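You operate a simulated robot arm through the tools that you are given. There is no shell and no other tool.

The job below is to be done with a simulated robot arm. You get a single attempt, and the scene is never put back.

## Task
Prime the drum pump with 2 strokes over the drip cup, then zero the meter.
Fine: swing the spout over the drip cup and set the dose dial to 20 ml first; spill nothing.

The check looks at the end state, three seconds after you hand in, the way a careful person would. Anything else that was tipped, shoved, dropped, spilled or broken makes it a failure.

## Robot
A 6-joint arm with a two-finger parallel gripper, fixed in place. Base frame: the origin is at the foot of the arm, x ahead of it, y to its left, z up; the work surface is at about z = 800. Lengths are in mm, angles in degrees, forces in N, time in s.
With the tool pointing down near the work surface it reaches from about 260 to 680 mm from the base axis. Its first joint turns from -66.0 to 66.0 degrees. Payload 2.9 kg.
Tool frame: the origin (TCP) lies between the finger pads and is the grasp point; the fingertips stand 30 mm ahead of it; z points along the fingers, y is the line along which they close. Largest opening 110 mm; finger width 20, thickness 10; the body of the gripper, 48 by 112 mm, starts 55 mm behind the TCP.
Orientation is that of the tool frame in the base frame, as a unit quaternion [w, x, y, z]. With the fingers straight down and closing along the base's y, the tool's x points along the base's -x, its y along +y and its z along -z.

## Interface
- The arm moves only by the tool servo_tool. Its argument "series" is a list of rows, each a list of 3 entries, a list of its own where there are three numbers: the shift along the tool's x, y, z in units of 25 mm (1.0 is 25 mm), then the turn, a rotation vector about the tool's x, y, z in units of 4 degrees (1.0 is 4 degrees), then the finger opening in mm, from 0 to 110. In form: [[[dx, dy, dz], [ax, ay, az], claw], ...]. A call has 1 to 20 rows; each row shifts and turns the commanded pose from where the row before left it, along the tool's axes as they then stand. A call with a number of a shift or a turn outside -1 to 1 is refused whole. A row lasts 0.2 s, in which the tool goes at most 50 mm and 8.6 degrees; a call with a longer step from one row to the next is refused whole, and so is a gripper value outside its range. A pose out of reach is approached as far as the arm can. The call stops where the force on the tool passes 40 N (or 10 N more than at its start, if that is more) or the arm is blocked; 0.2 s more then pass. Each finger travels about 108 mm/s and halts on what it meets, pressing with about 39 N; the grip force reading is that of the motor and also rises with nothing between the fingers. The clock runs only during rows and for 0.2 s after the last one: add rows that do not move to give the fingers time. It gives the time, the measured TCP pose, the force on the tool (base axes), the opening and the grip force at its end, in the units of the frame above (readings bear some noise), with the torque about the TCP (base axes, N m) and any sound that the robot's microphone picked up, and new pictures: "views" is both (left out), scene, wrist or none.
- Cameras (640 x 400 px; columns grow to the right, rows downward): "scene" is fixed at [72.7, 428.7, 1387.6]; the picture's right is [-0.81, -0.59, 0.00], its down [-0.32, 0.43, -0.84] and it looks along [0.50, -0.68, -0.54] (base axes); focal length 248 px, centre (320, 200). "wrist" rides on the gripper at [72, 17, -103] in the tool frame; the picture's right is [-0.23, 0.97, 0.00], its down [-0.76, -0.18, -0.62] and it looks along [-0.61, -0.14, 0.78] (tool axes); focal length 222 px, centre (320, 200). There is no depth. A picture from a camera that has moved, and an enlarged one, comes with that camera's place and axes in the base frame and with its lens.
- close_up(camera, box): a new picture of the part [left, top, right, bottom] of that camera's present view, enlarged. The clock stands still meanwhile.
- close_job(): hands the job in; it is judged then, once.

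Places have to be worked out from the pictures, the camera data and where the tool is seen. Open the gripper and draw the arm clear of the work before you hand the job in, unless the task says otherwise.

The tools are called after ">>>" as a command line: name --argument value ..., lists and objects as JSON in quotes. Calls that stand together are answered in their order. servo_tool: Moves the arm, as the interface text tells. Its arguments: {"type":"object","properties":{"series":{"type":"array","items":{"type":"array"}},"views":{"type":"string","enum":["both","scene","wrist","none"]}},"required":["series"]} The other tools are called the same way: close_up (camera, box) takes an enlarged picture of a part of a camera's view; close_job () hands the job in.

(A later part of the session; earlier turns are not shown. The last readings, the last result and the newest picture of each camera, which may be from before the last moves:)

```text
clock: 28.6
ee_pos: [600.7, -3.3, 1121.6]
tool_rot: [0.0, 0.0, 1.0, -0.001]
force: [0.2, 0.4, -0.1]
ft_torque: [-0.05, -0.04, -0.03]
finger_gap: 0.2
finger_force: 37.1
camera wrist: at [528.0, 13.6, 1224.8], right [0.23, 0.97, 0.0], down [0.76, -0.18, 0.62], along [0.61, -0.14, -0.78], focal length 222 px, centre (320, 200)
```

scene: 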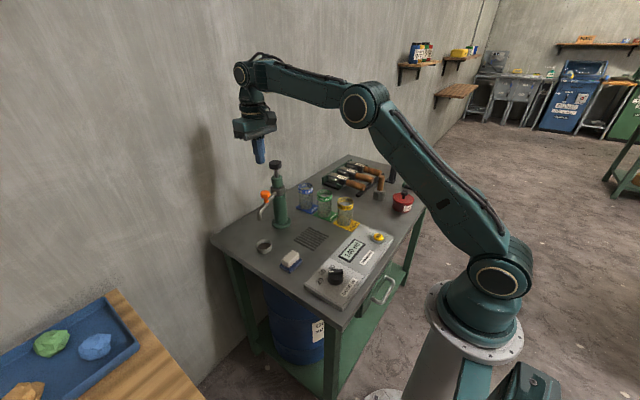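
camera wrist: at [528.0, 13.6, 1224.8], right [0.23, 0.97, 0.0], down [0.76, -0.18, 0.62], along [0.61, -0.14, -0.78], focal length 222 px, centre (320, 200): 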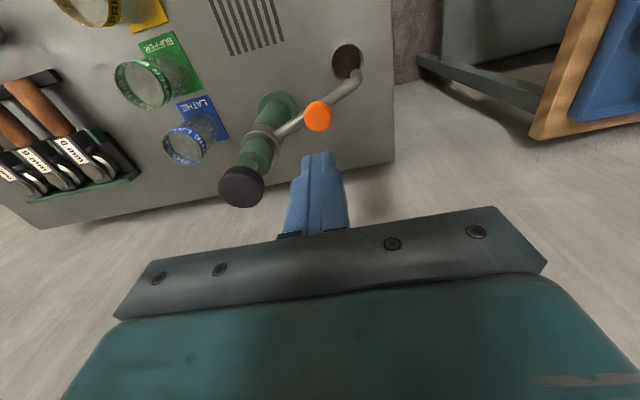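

The fingers are closed and the tool is square. I move over the plunger axis and stop just above the knob.

>>> servo_tool --series '[[[-0.332, -0.867, 0], [0, 0, 0], 0], [[-0.332, -0.867, 0], [0, 0, 0], 0], [[-0.332, -0.867, 0], [0, 0, 0], 0], [[-0.332, -0.867, 0], [0, 0, 0], 0], [[0, 0, 0.4], [0, 0, 0], 0], [[0, 0, 0.4], [0, 0, 0], 0], [[0, 0, 0], [0, 0, 0], 0]]'

>>> close_up --camera "wrist" --box '[240, 110, 400, 210]'

>>> close_up --camera "scene" --box '[226, 130, 322, 190]'

```text
clock: 30.2
ee_pos: [623.5, -93.6, 1100.0]
tool_rot: [0.0, 0.0, 1.0, -0.001]
force: [-0.3, 0.0, 0.2]
ft_torque: [-0.01, 0.05, 0.03]
finger_gap: 0.2
finger_force: 37.6
out of reach, approached as far as the arm can: row 4
camera wrist: at [551.2, -77.2, 1202.8], right [0.23, 0.97, 0.0], down [0.76, -0.18, 0.62], along [0.61, -0.14, -0.78], focal length 222 px, centre (320, 200)
```

scene: 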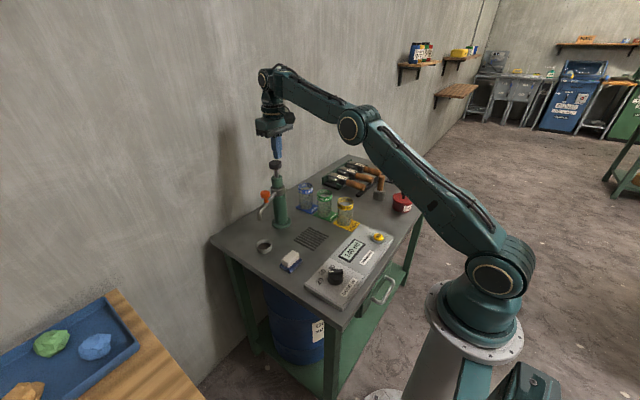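
wrist: 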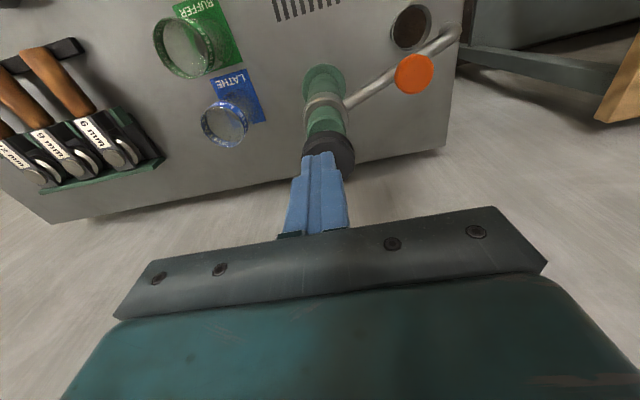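

```text
4.00 times, centred on (320, 160) of wrist
camera zoom: at [551.2, -77.2, 1202.8], right [0.23, 0.97, 0.0], down [0.76, -0.18, 0.62], along [0.61, -0.14, -0.78], focal length 888 px, centre (320, 360)
```

zoom: 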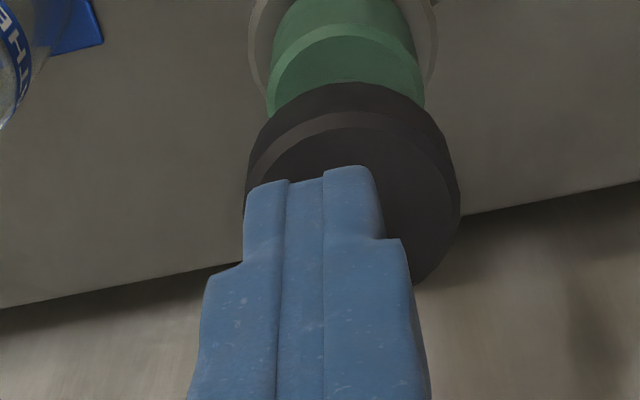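

```text
6.67 times, centred on (274, 160) of scene
camera zoom: at [72.7, 428.7, 1387.6], right [-0.81, -0.59, 0.0], down [-0.32, 0.43, -0.84], along [0.5, -0.68, -0.54], focal length 1651 px, centre (627, 467)
```

zoom: 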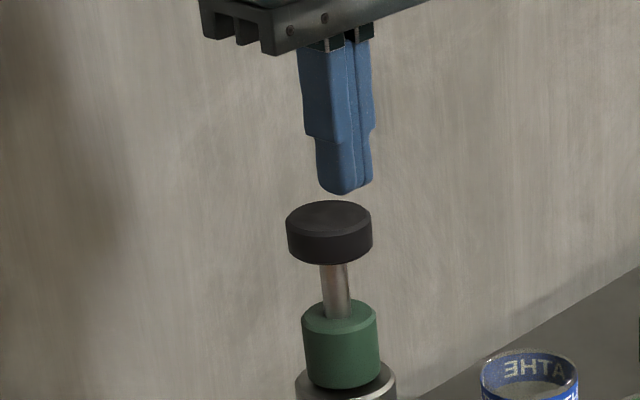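

The arm's reach clamped row 4, leaving the TCP at (623.5, -93.6, 1100), about 11 mm short of the plunger axis. Reach grows lower down, so I try to move outward here, still above the knob.

>>> servo_tool --series '[[[-0.2, 0.06, 0.05], [0, 0, 0], 0], [[-0.2, 0.06, 0.05], [0, 0, 0], 0], [[0, 0, 0], [0, 0, 0], 0]]'

>>> close_up --camera "wrist" --box '[240, 110, 400, 210]'

>>> close_up --camera "scene" --box '[226, 130, 322, 190]'

```text
clock: 31.0
ee_pos: [632.0, -90.0, 1096.6]
tool_rot: [0.0, 0.0, 1.0, 0.0]
force: [-0.2, 0.2, -0.3]
ft_torque: [-0.01, 0.02, -0.01]
finger_gap: 0.2
finger_force: 37.7
camera wrist: at [561.0, -73.8, 1199.7], right [0.23, 0.97, 0.0], down [0.76, -0.18, 0.62], along [0.61, -0.14, -0.78], focal length 222 px, centre (320, 200)
```

scene: 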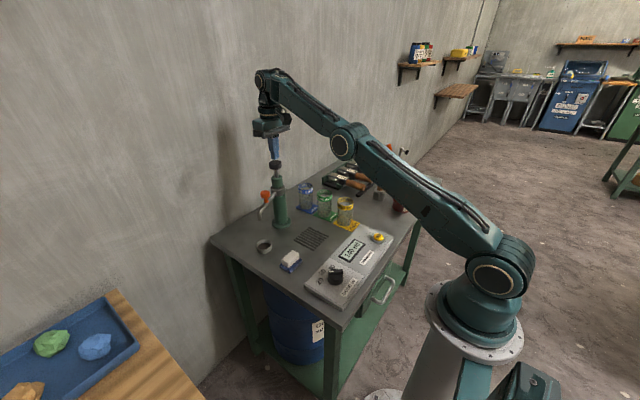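
wrist: 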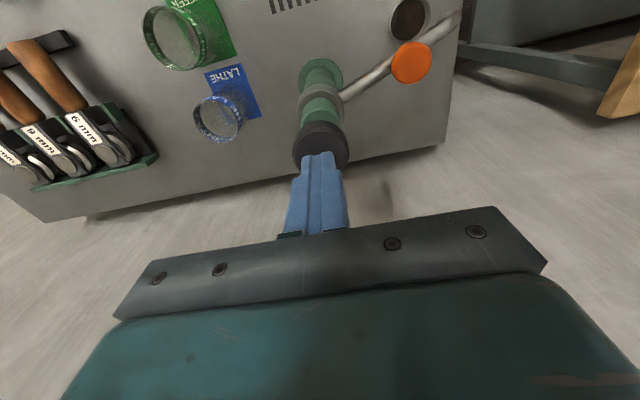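

```text
4.00 times, centred on (320, 160) of wrist
camera zoom: at [561.0, -73.8, 1199.7], right [0.23, 0.97, 0.0], down [0.76, -0.18, 0.62], along [0.61, -0.14, -0.78], focal length 888 px, centre (320, 360)
```

zoom: 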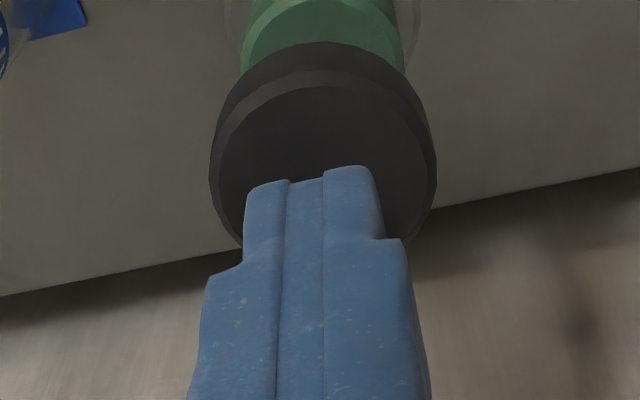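

```text
6.67 times, centred on (274, 160) of scene
camera zoom: at [72.7, 428.7, 1387.6], right [-0.81, -0.59, 0.0], down [-0.32, 0.43, -0.84], along [0.5, -0.68, -0.54], focal length 1651 px, centre (627, 467)
```

zoom: 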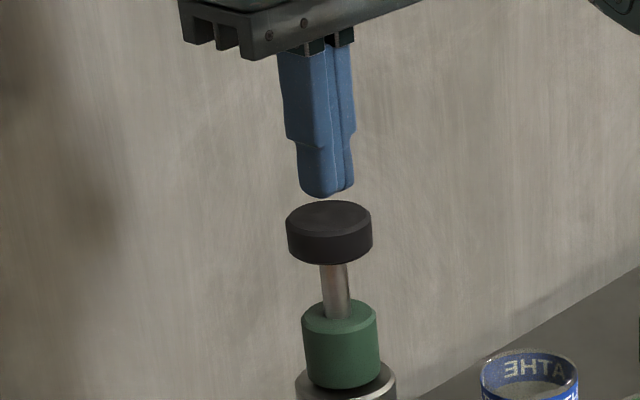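

The fingertips are now centred about 14 mm above the plunger knob at about (633, -90). I press down slowly for the first stroke and let the force stop mark the bottom.

>>> servo_tool --series '[[[0, 0, 0.25], [0, 0, 0], 0], [[0, 0, 0.25], [0, 0, 0], 0], [[0, 0, 0.16], [0, 0, 0], 0], [[0, 0, 0.16], [0, 0, 0], 0], [[0, 0, 0.16], [0, 0, 0], 0], [[0, 0, 0.16], [0, 0, 0], 0], [[0, 0, 0.16], [0, 0, 0], 0], [[0, 0, 0.16], [0, 0, 0], 0], [[0, 0, 0.16], [0, 0, 0], 0], [[0, 0, 0.16], [0, 0, 0], 0], [[0, 0, 0.16], [0, 0, 0], 0], [[0, 0, 0.16], [0, 0, 0], 0], [[0, 0, 0.16], [0, 0, 0], 0]]'

>>> close_up --camera "scene" --box '[226, 130, 322, 190]'

>>> close_up --camera "scene" --box '[296, 225, 392, 295]'

>>> close_up --camera "scene" --box '[240, 195, 304, 260]'

```text
clock: 33.3
ee_pos: [634.9, -89.4, 1057.8]
tool_rot: [0.007, 0.0, 1.0, -0.001]
force: [-3.3, 0.0, 3.7]
ft_torque: [0.01, -0.21, -0.01]
finger_gap: 0.0
finger_force: 37.9
stopped in row 11: the force on the tool passed its limit at 43 N (the readings are from after the stop); the commanded pose is now the measured one
camera wrist: at [560.0, -73.9, 1161.0], right [0.23, 0.97, 0.0], down [0.75, -0.18, 0.63], along [0.62, -0.14, -0.77], focal length 222 px, centre (320, 200)
```

scene: 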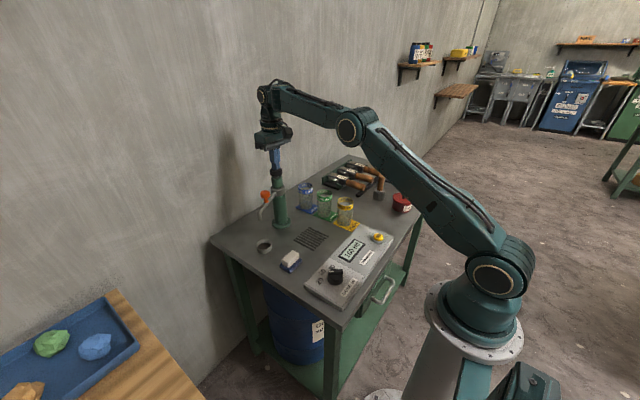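
wrist: 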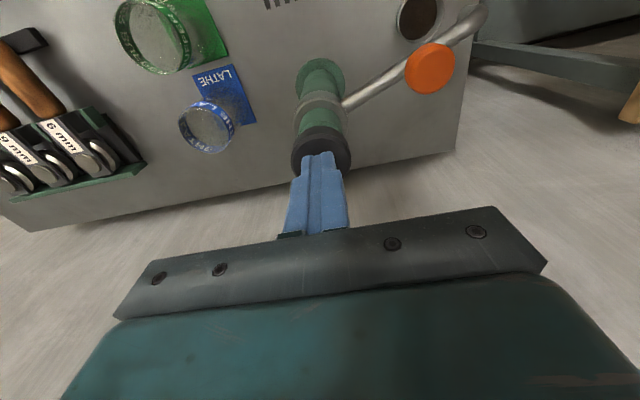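

```text
6.67 times, centred on (274, 160) of scene
camera zoom: at [72.4, 428.8, 1387.6], right [-0.81, -0.59, 0.0], down [-0.32, 0.43, -0.84], along [0.5, -0.68, -0.54], focal length 1651 px, centre (627, 467)
```

zoom: 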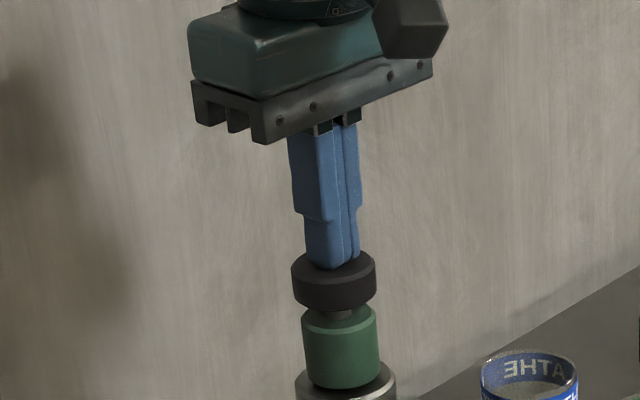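

```text
5.71 times, centred on (344, 260) of scene
camera zoom: at [72.4, 428.8, 1387.6], right [-0.81, -0.59, 0.0], down [-0.32, 0.43, -0.84], along [0.5, -0.68, -0.54], focal length 1416 px, centre (183, -143)
```

zoom: 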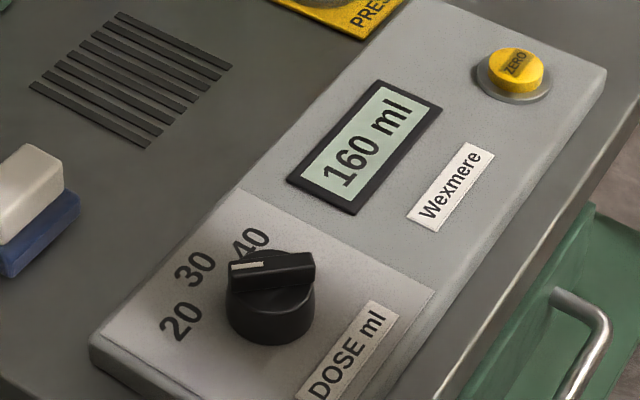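

```text
6.15 times, centred on (272, 228) of scene
camera zoom: at [72.4, 428.8, 1387.6], right [-0.81, -0.59, 0.0], down [-0.32, 0.43, -0.84], along [0.5, -0.68, -0.54], focal length 1524 px, centre (615, 31)
```

zoom: 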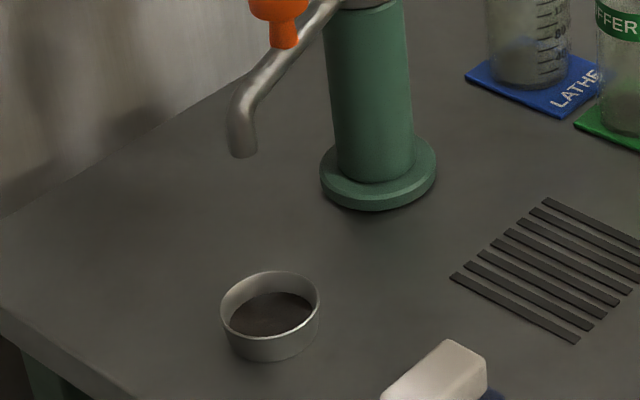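

The meter went from 140 to 160 ml, so the first 20 ml stroke is counted and went into the cup. I lift back up to see whether the plunger returns on its own.

>>> servo_tool --series '[[[0, 0, -0.25], [0, 0, 0], 0], [[0, 0, -0.25], [0, 0, 0], 0], [[0, 0, -0.25], [0, 0, 0], 0], [[0, 0, -0.25], [0, 0, 0], 0], [[0, 0, -0.25], [0, 0, 0], 0], [[0, 0, -0.25], [0, 0, 0], 0], [[0, 0, 0], [0, 0, 0], 0]]'

>>> close_up --camera "scene" --box '[226, 130, 322, 190]'

>>> close_up --camera "scene" --box '[296, 225, 392, 295]'

```text
clock: 34.9
ee_pos: [634.5, -89.5, 1094.1]
tool_rot: [0.005, 0.0, 1.0, 0.0]
force: [0.3, 0.0, -0.3]
ft_torque: [0.03, 0.0, -0.01]
finger_gap: 0.2
finger_force: 37.6
camera wrist: at [560.5, -73.9, 1196.1], right [0.23, 0.97, 0.0], down [0.76, -0.18, 0.63], along [0.61, -0.14, -0.78], focal length 222 px, centre (320, 200)
```

scene: 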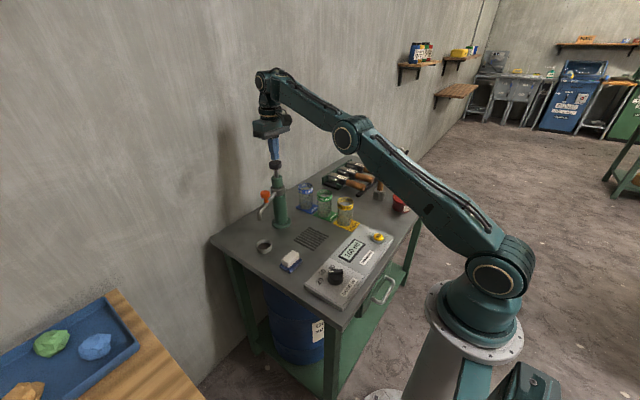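
wrist: 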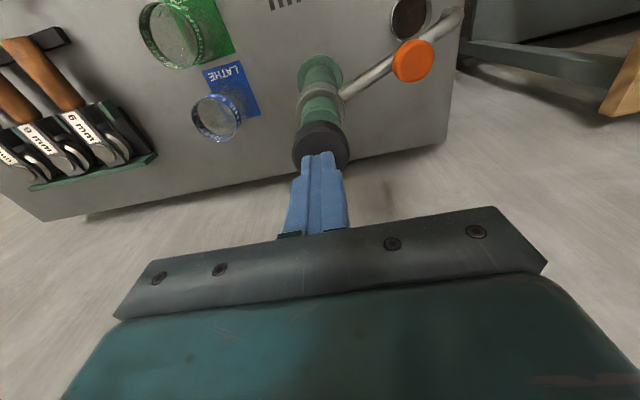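

```text
6.67 times, centred on (274, 160) of scene
camera zoom: at [72.7, 428.7, 1387.6], right [-0.81, -0.59, 0.0], down [-0.32, 0.43, -0.84], along [0.5, -0.68, -0.54], focal length 1651 px, centre (627, 467)
```

zoom: 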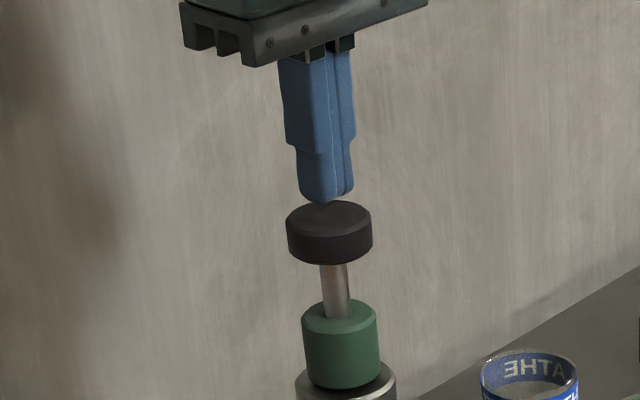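

```text
5.71 times, centred on (344, 260) of scene
camera zoom: at [72.7, 428.7, 1387.6], right [-0.81, -0.59, 0.0], down [-0.32, 0.43, -0.84], along [0.5, -0.68, -0.54], focal length 1416 px, centre (183, -143)
```

zoom: 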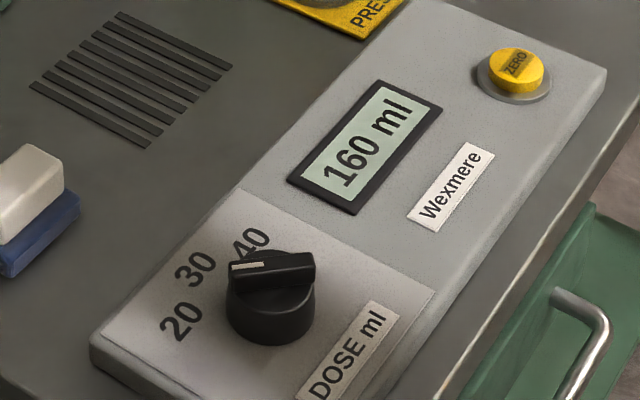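

The plunger sprang fully back and the meter holds at 160. I give the second and last stroke the same way.

>>> servo_tool --series '[[[0, 0, 0.2], [0, 0, 0], 0], [[0, 0, 0.2], [0, 0, 0], 0], [[0, 0, 0.16], [0, 0, 0], 0], [[0, 0, 0.16], [0, 0, 0], 0], [[0, 0, 0.16], [0, 0, 0], 0], [[0, 0, 0.16], [0, 0, 0], 0], [[0, 0, 0.16], [0, 0, 0], 0], [[0, 0, 0.16], [0, 0, 0], 0], [[0, 0, 0.16], [0, 0, 0], 0], [[0, 0, 0.16], [0, 0, 0], 0], [[0, 0, 0.16], [0, 0, 0], 0], [[0, 0, 0.16], [0, 0, 0], 0], [[0, 0, 0.16], [0, 0, 0], 0]]'

>>> close_up --camera "scene" --box '[226, 130, 322, 190]'

>>> close_up --camera "scene" --box '[296, 225, 392, 295]'

>>> close_up --camera "scene" --box '[240, 195, 304, 260]'

```text
clock: 37.2
ee_pos: [632.9, -90.5, 1058.2]
tool_rot: [0.014, 0.0, 1.0, -0.002]
force: [-4.7, -0.5, 8.9]
ft_torque: [0.03, 0.2, -0.03]
finger_gap: 0.0
finger_force: 38.1
stopped in row 11: the force on the tool passed its limit at 44 N (the readings are from after the stop); the commanded pose is now the measured one
camera wrist: at [559.5, -73.4, 1160.3], right [0.23, 0.97, 0.0], down [0.75, -0.17, 0.64], along [0.63, -0.14, -0.77], focal length 222 px, centre (320, 200)
```

scene: 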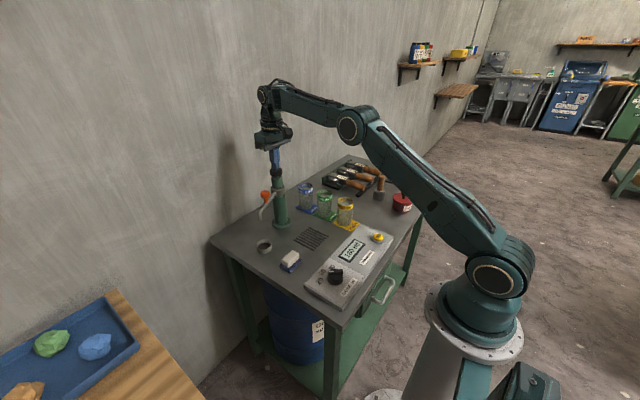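
wrist: 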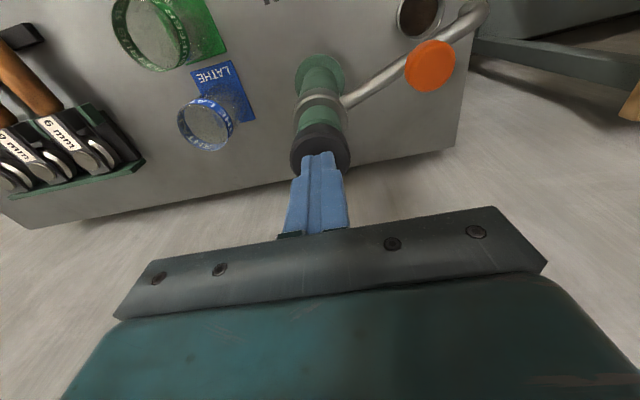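

```text
6.67 times, centred on (274, 160) of scene
camera zoom: at [72.4, 428.7, 1387.7], right [-0.81, -0.59, 0.0], down [-0.32, 0.43, -0.84], along [0.5, -0.68, -0.54], focal length 1651 px, centre (627, 467)
```

zoom: 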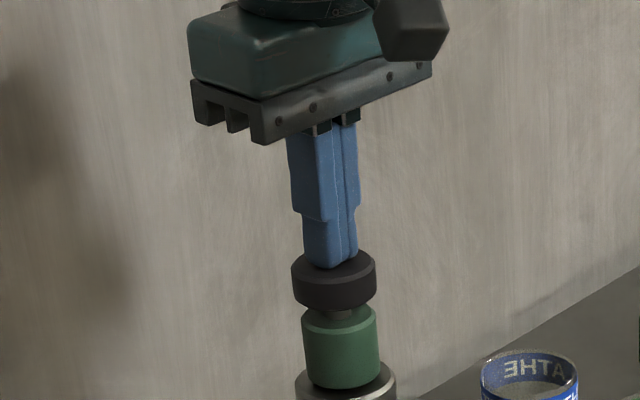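

```text
5.71 times, centred on (344, 260) of scene
camera zoom: at [72.4, 428.7, 1387.7], right [-0.81, -0.59, 0.0], down [-0.32, 0.43, -0.84], along [0.5, -0.68, -0.54], focal length 1416 px, centre (183, -143)
```

zoom: 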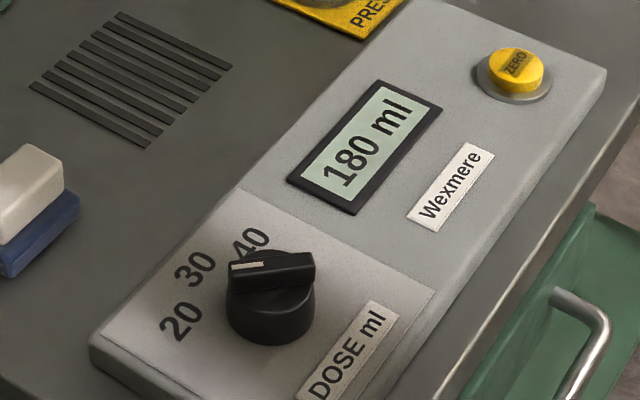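

```text
6.15 times, centred on (272, 228) of scene
camera zoom: at [72.4, 428.7, 1387.7], right [-0.81, -0.59, 0.0], down [-0.32, 0.43, -0.84], along [0.5, -0.68, -0.54], focal length 1524 px, centre (615, 31)
```

zoom: 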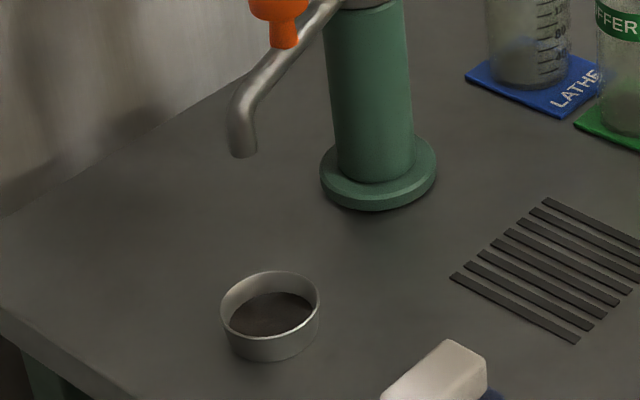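

The meter reads 180 ml: two 20 ml strokes, all in the cup. I lift off so the plunger returns, level the tool, and retract toward the ZERO button.

>>> servo_tool --series '[[[0, 0, -0.25], [0, 0, 0], 0], [[0, 0, -0.25], [0, 0, 0], 0], [[0, 0, -0.25], [0, 0, 0], 0], [[0, 0, -0.25], [0, 0, 0], 0], [[0, 0, -0.25], [0, 0, 0], 0], [[0, 0, -0.25], [0, 0.4, 0], 0], [[0.5, -0.16, 0], [0, 0, 0], 0], [[0.98, -0.317, 0], [0, 0, 0], 0], [[0.98, -0.317, 0], [0, 0, 0], 0], [[0.98, -0.317, 0], [0, 0, 0], 0], [[0.98, -0.317, 0], [0, 0, 0], 0], [[0.98, -0.317, 0], [0, 0, 0], 0], [[0.98, -0.317, 0], [0, 0, 0], 0], [[0.98, -0.317, 0], [0, 0, 0], 0], [[0.98, -0.317, 0], [0, 0, 0], 0], [[0.98, -0.317, 0], [0, 0, 0], 0], [[0.98, -0.317, 0], [0, 0, 0], 0], [[0.98, -0.317, 0], [0, 0, 0], 0], [[0.98, -0.317, 0], [0, 0, 0], 0], [[0, 0, 0], [0, 0, 0], 0]]'

>>> close_up --camera "scene" --box '[226, 145, 338, 255]'

```text
clock: 41.5
ee_pos: [416.6, -217.8, 1190.4]
tool_rot: [-0.004, 0.0, 1.0, -0.001]
force: [-0.3, 0.8, 0.7]
ft_torque: [0.0, 0.01, -0.02]
finger_gap: 0.0
finger_force: 37.7
out of reach, approached as far as the arm can: row 10, 11, 12, 13, 14, 15, 16, 17, 18, 19
camera wrist: at [345.2, -201.5, 1294.6], right [0.23, 0.97, 0.0], down [0.77, -0.18, 0.62], along [0.6, -0.14, -0.79], focal length 222 px, centre (320, 200)
```

scene: 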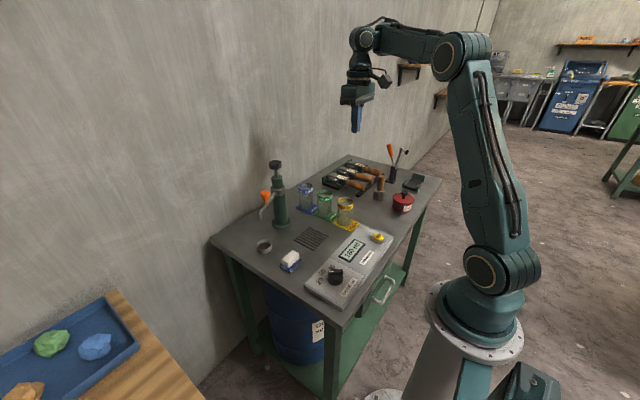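
wrist: 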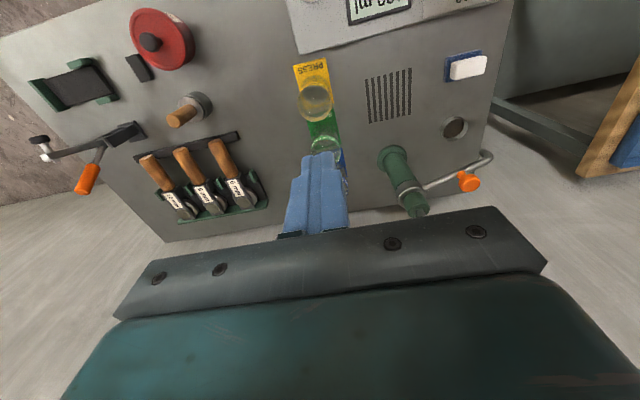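

```text
3.64 times, centred on (282, 200) of scene
camera zoom: at [72.7, 428.7, 1387.6], right [-0.81, -0.59, 0.0], down [-0.32, 0.43, -0.84], along [0.5, -0.68, -0.54], focal length 901 px, centre (458, 200)
```

zoom: 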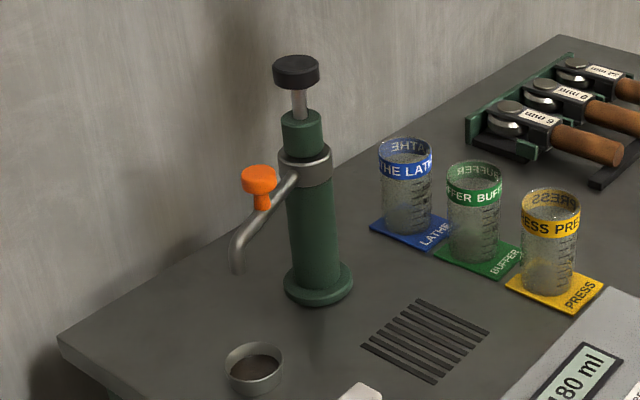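

The plunger is back up, the meter holds at 180 and nothing was spilled. The reach solver clipped the retreat, leaving the TCP at (417, -218, 1190) in free air, so I try a few smaller steps toward the button.

>>> servo_tool --series '[[[0.4, 0.05, 0.5], [0, 0, 0], 0], [[0.4, 0.05, 0.5], [0, 0, 0], 0], [[0.4, 0.05, 0.5], [0, 0, 0], 0], [[0, 0, 0], [0, 0, 0], 0]]'

```text
clock: 42.5
ee_pos: [418.0, -211.5, 1187.3]
tool_rot: [-0.004, 0.0, 1.0, 0.023]
force: [-0.6, 0.3, 1.1]
ft_torque: [0.02, -0.01, -0.04]
finger_gap: 0.0
finger_force: 37.5
out of reach, approached as far as the arm can: row 1, 2, 3
camera wrist: at [346.1, -200.9, 1292.0], right [0.23, 0.97, 0.04], down [0.77, -0.21, 0.61], along [0.6, -0.1, -0.79], focal length 222 px, centre (320, 200)
```

scene: 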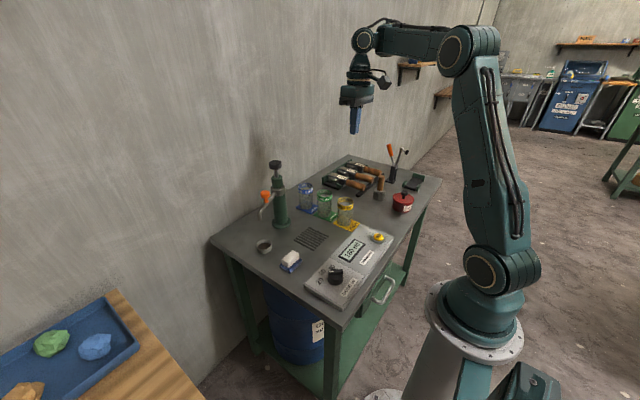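
wrist: 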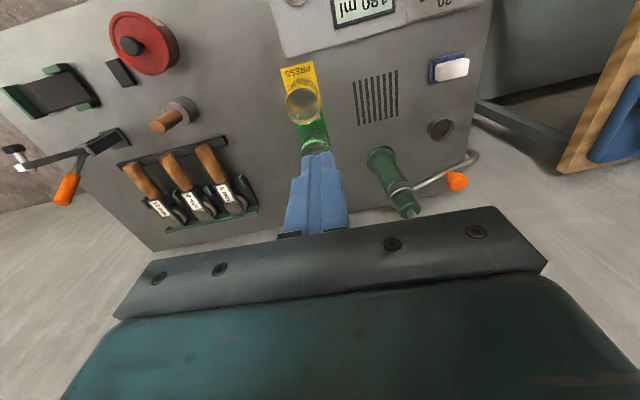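

The arm is in free air, but inward and downward steps are refused as out of reach even though it was in similar places before, so one joint seems to be at a limit. I test small steps in each direction to find which are free.

>>> servo_tool --series '[[[0, 0, -0.4], [0, 0, 0], 0], [[0, 0, 0.4], [0, 0, 0], 0], [[-0.4, 0, 0], [0, 0, 0], 0], [[0.4, 0, 0], [0, 0, 0], 0], [[0, 0.4, 0], [0, 0, 0], 0], [[0, -0.4, 0], [0, 0, 0], 0], [[0, 0, 0], [0, 0, 0.5], 0], [[0, 0, 0], [0, 0, -0.5], 0], [[0, 0, 0], [0, 0.5, 0], 0], [[0, 0, 0], [0, -0.5, 0], 0], [[0, 0, 0], [0.5, 0, 0], 0], [[0, 0, 0], [-0.5, 0, 0], 0], [[0, 0, 0], [0, 0, 0], 0]]'

```text
clock: 45.2
ee_pos: [414.0, -229.6, 1196.4]
tool_rot: [-0.003, 0.0, 1.0, -0.002]
force: [0.1, -0.8, 0.8]
ft_torque: [-0.05, -0.02, 0.0]
finger_gap: 0.0
finger_force: 37.8
out of reach, approached as far as the arm can: row 1, 2, 11
camera wrist: at [341.9, -212.9, 1300.4], right [0.23, 0.97, 0.0], down [0.76, -0.17, 0.62], along [0.6, -0.14, -0.78], focal length 222 px, centre (320, 200)
```

scene: 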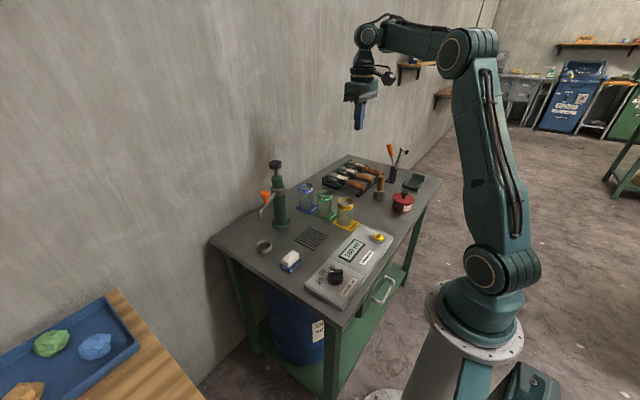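
wrist: 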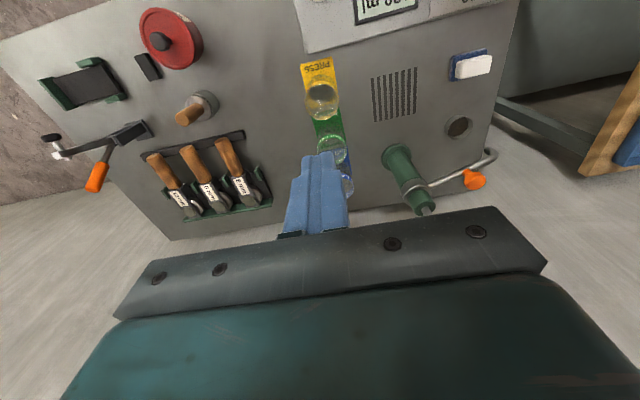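

Most directions work again; only the first two steps and a tilt about tool x were refused, and the tool is square now. I probe small inward, downward and sideways steps from here.

>>> servo_tool --series '[[[0.3, 0, 0], [0, 0, 0], 0], [[0.3, 0, 0], [0, 0, 0], 0], [[0, 0, 0.3], [0, 0, 0], 0], [[0, 0, 0.3], [0, 0, 0], 0], [[0, -0.3, 0], [0, 0, 0], 0], [[0, 0, 0], [0, 0, 0], 0]]' --views "scene"

```text
clock: 46.6
ee_pos: [404.2, -240.4, 1192.2]
tool_rot: [-0.003, 0.0, 1.0, -0.002]
force: [-0.2, 0.1, -0.3]
ft_torque: [0.0, 0.0, -0.01]
finger_gap: 0.0
finger_force: 37.7
out of reach, approached as far as the arm can: row 3, 4
```

scene: 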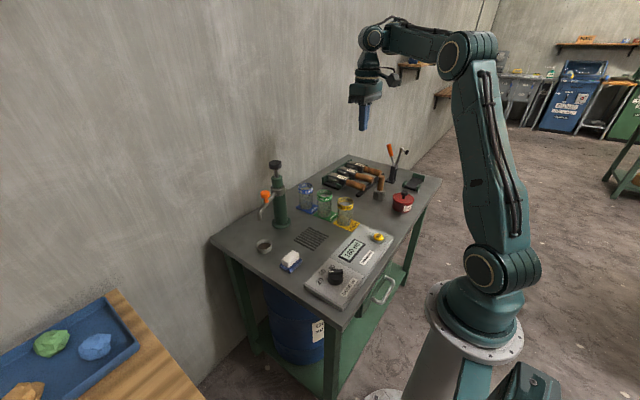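

Down steps are still refused here, so I test the pitch direction and upward motion, heading back toward the starting pose where downward moves worked before.

>>> servo_tool --series '[[[0, 0, 0], [0, -0.5, 0], 0], [[0, 0, 0], [0, 0.5, 0], 0], [[0, 0, 0], [0, 0.5, 0], 0], [[0, 0, 0], [0, -0.5, 0], 0], [[0, 0, -0.5], [0, 0, 0], 0], [[0, 0, -0.5], [0, 0, 0], 0], [[0.5, 0, 0], [0, 0, 0], 0], [[0.5, 0, 0], [0, 0, 0], 0], [[0, 0, -0.5], [0, 0, 0], 0], [[0.5, 0, 0], [0, 0, 0], 0], [[0, 0, 0], [0, 0, 0], 0]]' --views "scene"

```text
clock: 49.0
ee_pos: [373.9, -241.8, 1222.3]
tool_rot: [-0.002, 0.0, 1.0, -0.002]
force: [-0.6, -0.6, -1.0]
ft_torque: [-0.02, 0.0, -0.02]
finger_gap: 0.1
finger_force: 37.9
out of reach, approached as far as the arm can: row 1, 6, 9
```

scene: 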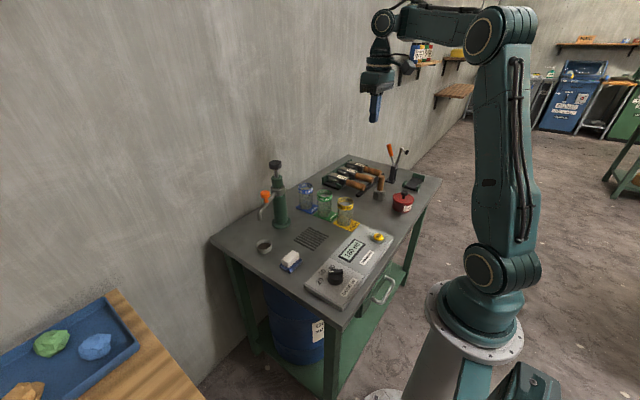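

Steps are refused somewhat irregularly, so I look closely at the arm's wrist and elbow to understand its posture.

>>> close_up --camera "scene" --box '[340, 0, 580, 150]'

>>> close_up --camera "scene" --box '[400, 180, 600, 400]'

```text
2.67 times, centred on (460, 75) of scene
camera zoom: at [72.7, 428.7, 1387.6], right [-0.81, -0.59, 0.0], down [-0.32, 0.43, -0.84], along [0.5, -0.68, -0.54], focal length 661 px, centre (-53, 533)
```

zoom: 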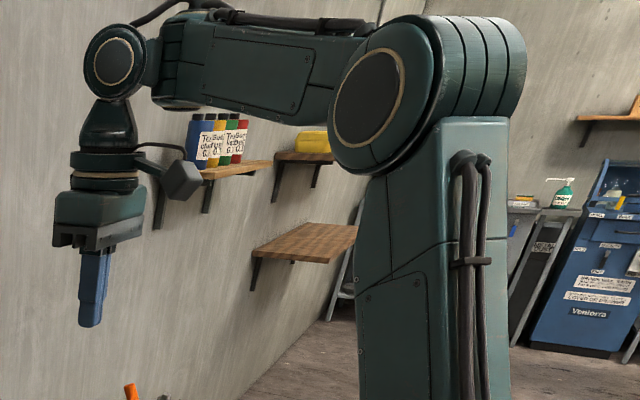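

```text
1.82 times, centred on (500, 290) of scene
camera zoom: at [72.7, 428.7, 1387.6], right [-0.81, -0.59, 0.0], down [-0.32, 0.43, -0.84], along [0.5, -0.68, -0.54], focal length 450 px, centre (-7, 36)
```

zoom: 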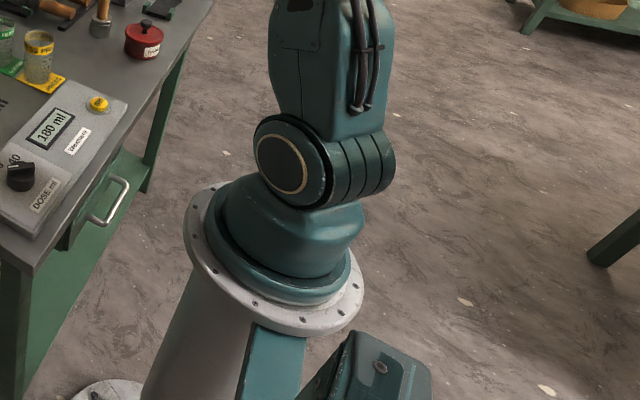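

The posture looks normal: elbow up, wrist straight. Tilting about +tool x was refused while the opposite was accepted, so I tilt 2° the free way about tool x and see whether down and inward steps then go through.

>>> servo_tool --series '[[[0, 0, 0], [-0.5, 0, 0], 0], [[0, 0, 0.3], [0, 0, 0], 0], [[0, 0, 0.3], [0, 0, 0], 0], [[0.3, 0, 0], [0, 0, 0], 0], [[0.3, 0, 0], [0, 0, 0], 0], [[0, 0, 0.3], [0, 0, 0], 0], [[0, 0, 0.3], [0, 0, 0], 0], [[0, 0, 0], [0, 0, 0], 0]]' --views "scene"

```text
clock: 50.9
ee_pos: [359.3, -242.2, 1190.6]
tool_rot: [-0.003, 0.0, 1.0, 0.015]
force: [0.2, -0.2, 0.0]
ft_torque: [0.0, 0.0, -0.02]
finger_gap: 0.0
finger_force: 37.6
out of reach, approached as far as the arm can: row 1
```

scene: 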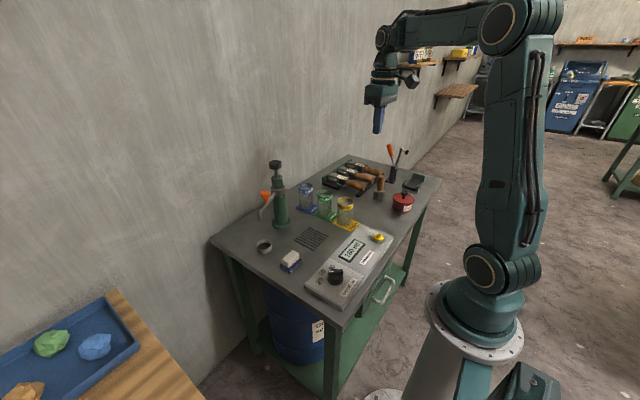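

Steps now go through with a small 1.7° tilt. I continue toward a point about 95 mm above the ZERO button.

>>> servo_tool --series '[[[0.248, 0.121, 0.6], [0, 0, 0], 0], [[0.248, 0.121, 0.945], [0, 0, 0], 0], [[0.248, 0.121, 0.945], [0, 0, 0], 0], [[0.248, 0.121, 0.945], [0, 0, 0], 0], [[0.248, 0.121, 0.945], [0, 0, 0], 0], [[0.248, 0.121, 0.945], [0, 0, 0], 0], [[0.248, 0.121, 0.945], [0, 0, 0], 0], [[0.248, 0.121, 0.945], [0, 0, 0], 0], [[0.248, 0.121, 0.945], [0, 0, 0], 0], [[0.248, 0.121, 0.945], [0, 0, 0], 0], [[0.248, 0.121, 0.945], [0, 0, 0], 0], [[0, 0, 0], [0, 0, 0], 0]]'

>>> close_up --camera "wrist" --box '[220, 90, 420, 215]'

>>> close_up --camera "scene" --box '[320, 190, 432, 270]'

```text
clock: 53.5
ee_pos: [289.5, -200.2, 941.2]
tool_rot: [-0.002, -0.001, 1.0, 0.016]
force: [0.5, 0.5, 0.2]
ft_torque: [0.01, 0.0, -0.06]
finger_gap: 0.2
finger_force: 38.1
camera wrist: at [218.7, -187.4, 1045.7], right [0.23, 0.97, 0.03], down [0.76, -0.2, 0.61], along [0.6, -0.12, -0.79], focal length 222 px, centre (320, 200)
```

scene: 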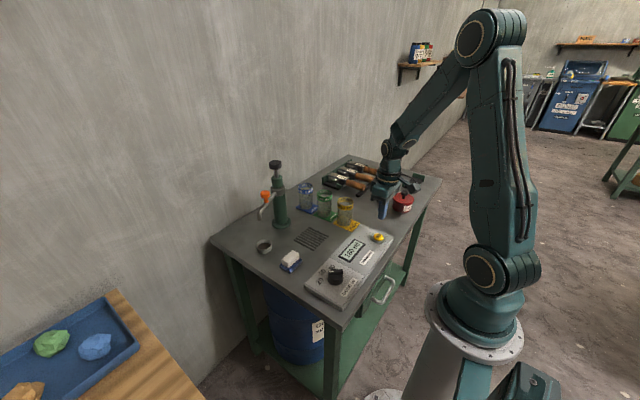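
wrist: 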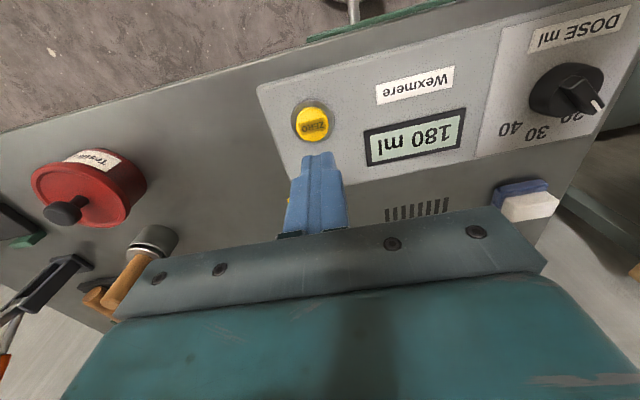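

```text
3.20 times, centred on (320, 152) of wrist
camera zoom: at [218.7, -187.4, 1045.7], right [0.23, 0.97, 0.03], down [0.76, -0.2, 0.61], along [0.6, -0.12, -0.79], focal length 711 px, centre (320, 352)
```

zoom: 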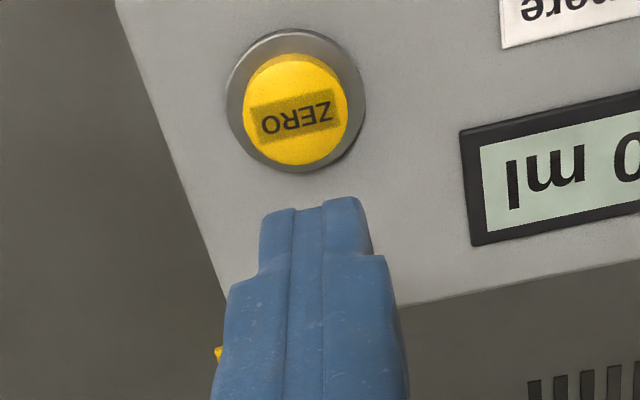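

```text
5.00 times, centred on (376, 230) of scene
camera zoom: at [72.7, 428.7, 1387.6], right [-0.81, -0.59, 0.0], down [-0.32, 0.43, -0.84], along [0.5, -0.68, -0.54], focal length 1239 px, centre (40, 50)
```

zoom: 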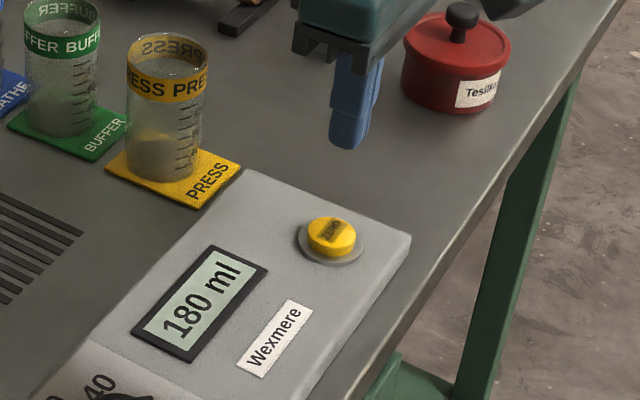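

The button top is at about (290, -204, 833) and the meter reads 180. I shift 6 mm in -y while descending, then press slowly with the closed fingertips.

>>> servo_tool --series '[[[0, -0.065, 0.7], [0, 0, 0], 0], [[0, -0.065, 0.7], [0, 0, 0], 0], [[0, -0.065, 0.7], [0, 0, 0], 0], [[0, -0.065, 0.6], [0, 0, 0], 0], [[0, 0, 0], [0, 0, 0], 0]]'

>>> close_up --camera "wrist" --box '[220, 90, 420, 215]'

>>> close_up --camera "scene" --box '[320, 190, 432, 270]'

```text
clock: 54.6
ee_pos: [290.3, -204.3, 874.2]
tool_rot: [-0.003, 0.0, 1.0, 0.016]
force: [-0.5, -0.2, -0.1]
ft_torque: [0.02, -0.01, 0.04]
finger_gap: 0.3
finger_force: 38.3
camera wrist: at [218.6, -192.3, 978.9], right [0.23, 0.97, 0.03], down [0.76, -0.2, 0.61], along [0.6, -0.12, -0.79], focal length 222 px, centre (320, 200)
```

scene: 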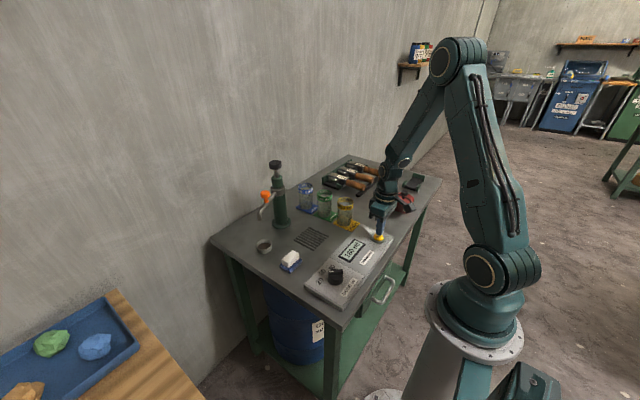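
wrist: 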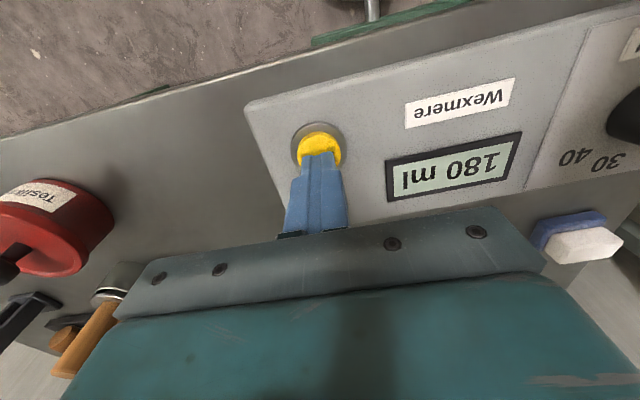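

```text
3.20 times, centred on (320, 152) of wrist
camera zoom: at [218.6, -192.3, 978.9], right [0.23, 0.97, 0.03], down [0.76, -0.2, 0.61], along [0.6, -0.12, -0.79], focal length 711 px, centre (320, 352)
```

zoom: 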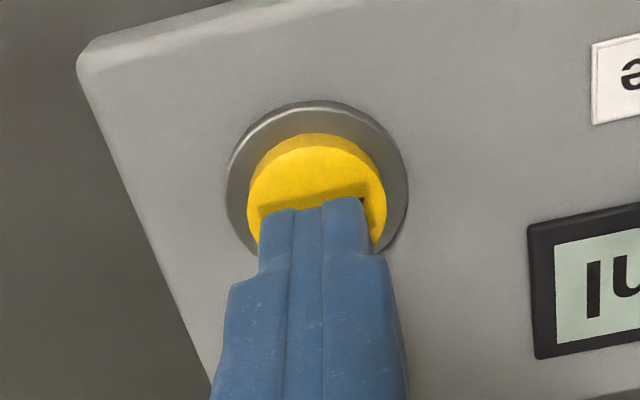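

```text
5.00 times, centred on (376, 230) of scene
camera zoom: at [72.7, 428.7, 1387.6], right [-0.81, -0.59, 0.0], down [-0.32, 0.43, -0.84], along [0.5, -0.68, -0.54], focal length 1239 px, centre (40, 50)
```

zoom: 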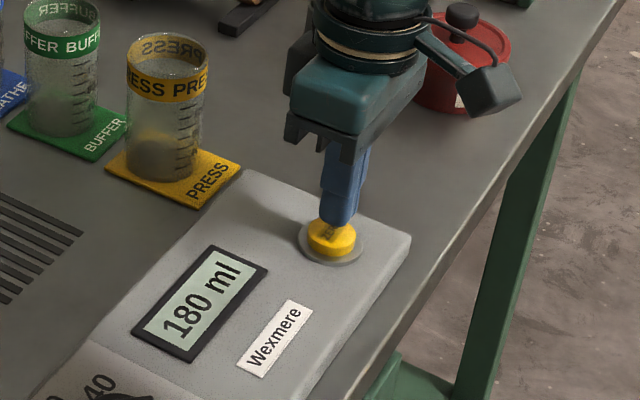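

The fingertips are just above the button and within its face. I press slowly.

>>> servo_tool --series '[[[0, 0, 0.16], [0, 0, 0], 0], [[0, 0, 0.1], [0, 0, 0], 0], [[0, 0, 0.08], [0, 0, 0], 0], [[0, 0, 0.08], [0, 0, 0], 0], [[0, 0, 0.08], [0, 0, 0], 0], [[0, 0, 0.08], [0, 0, 0], 0], [[0, 0, 0.08], [0, 0, 0], 0], [[0, 0, 0.08], [0, 0, 0], 0]]'

>>> close_up --camera "scene" --box '[320, 190, 432, 270]'

```text
clock: 56.5
ee_pos: [291.3, -205.0, 857.7]
tool_rot: [-0.001, 0.0, 1.0, 0.014]
force: [-6.1, -3.7, 24.7]
ft_torque: [-0.16, 0.13, -0.04]
finger_gap: 0.1
finger_force: 38.0
heard: click
camera wrist: at [218.6, -191.4, 961.1], right [0.23, 0.97, 0.03], down [0.76, -0.2, 0.62], along [0.6, -0.12, -0.79], focal length 222 px, centre (320, 200)
```

scene: 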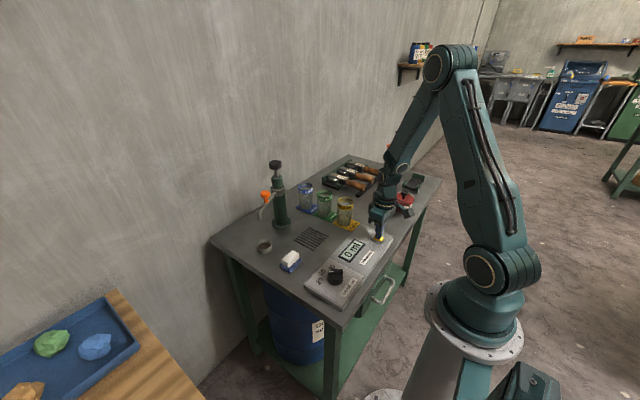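
wrist: 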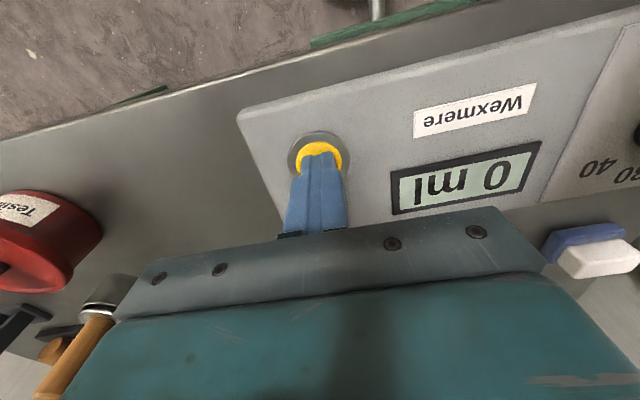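

```text
5.00 times, centred on (376, 230) of scene
camera zoom: at [72.3, 428.8, 1387.6], right [-0.81, -0.59, 0.0], down [-0.32, 0.43, -0.84], along [0.5, -0.68, -0.54], focal length 1239 px, centre (40, 50)
```

zoom: 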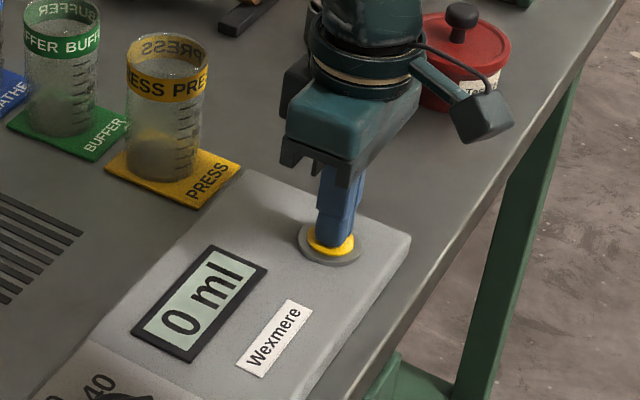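

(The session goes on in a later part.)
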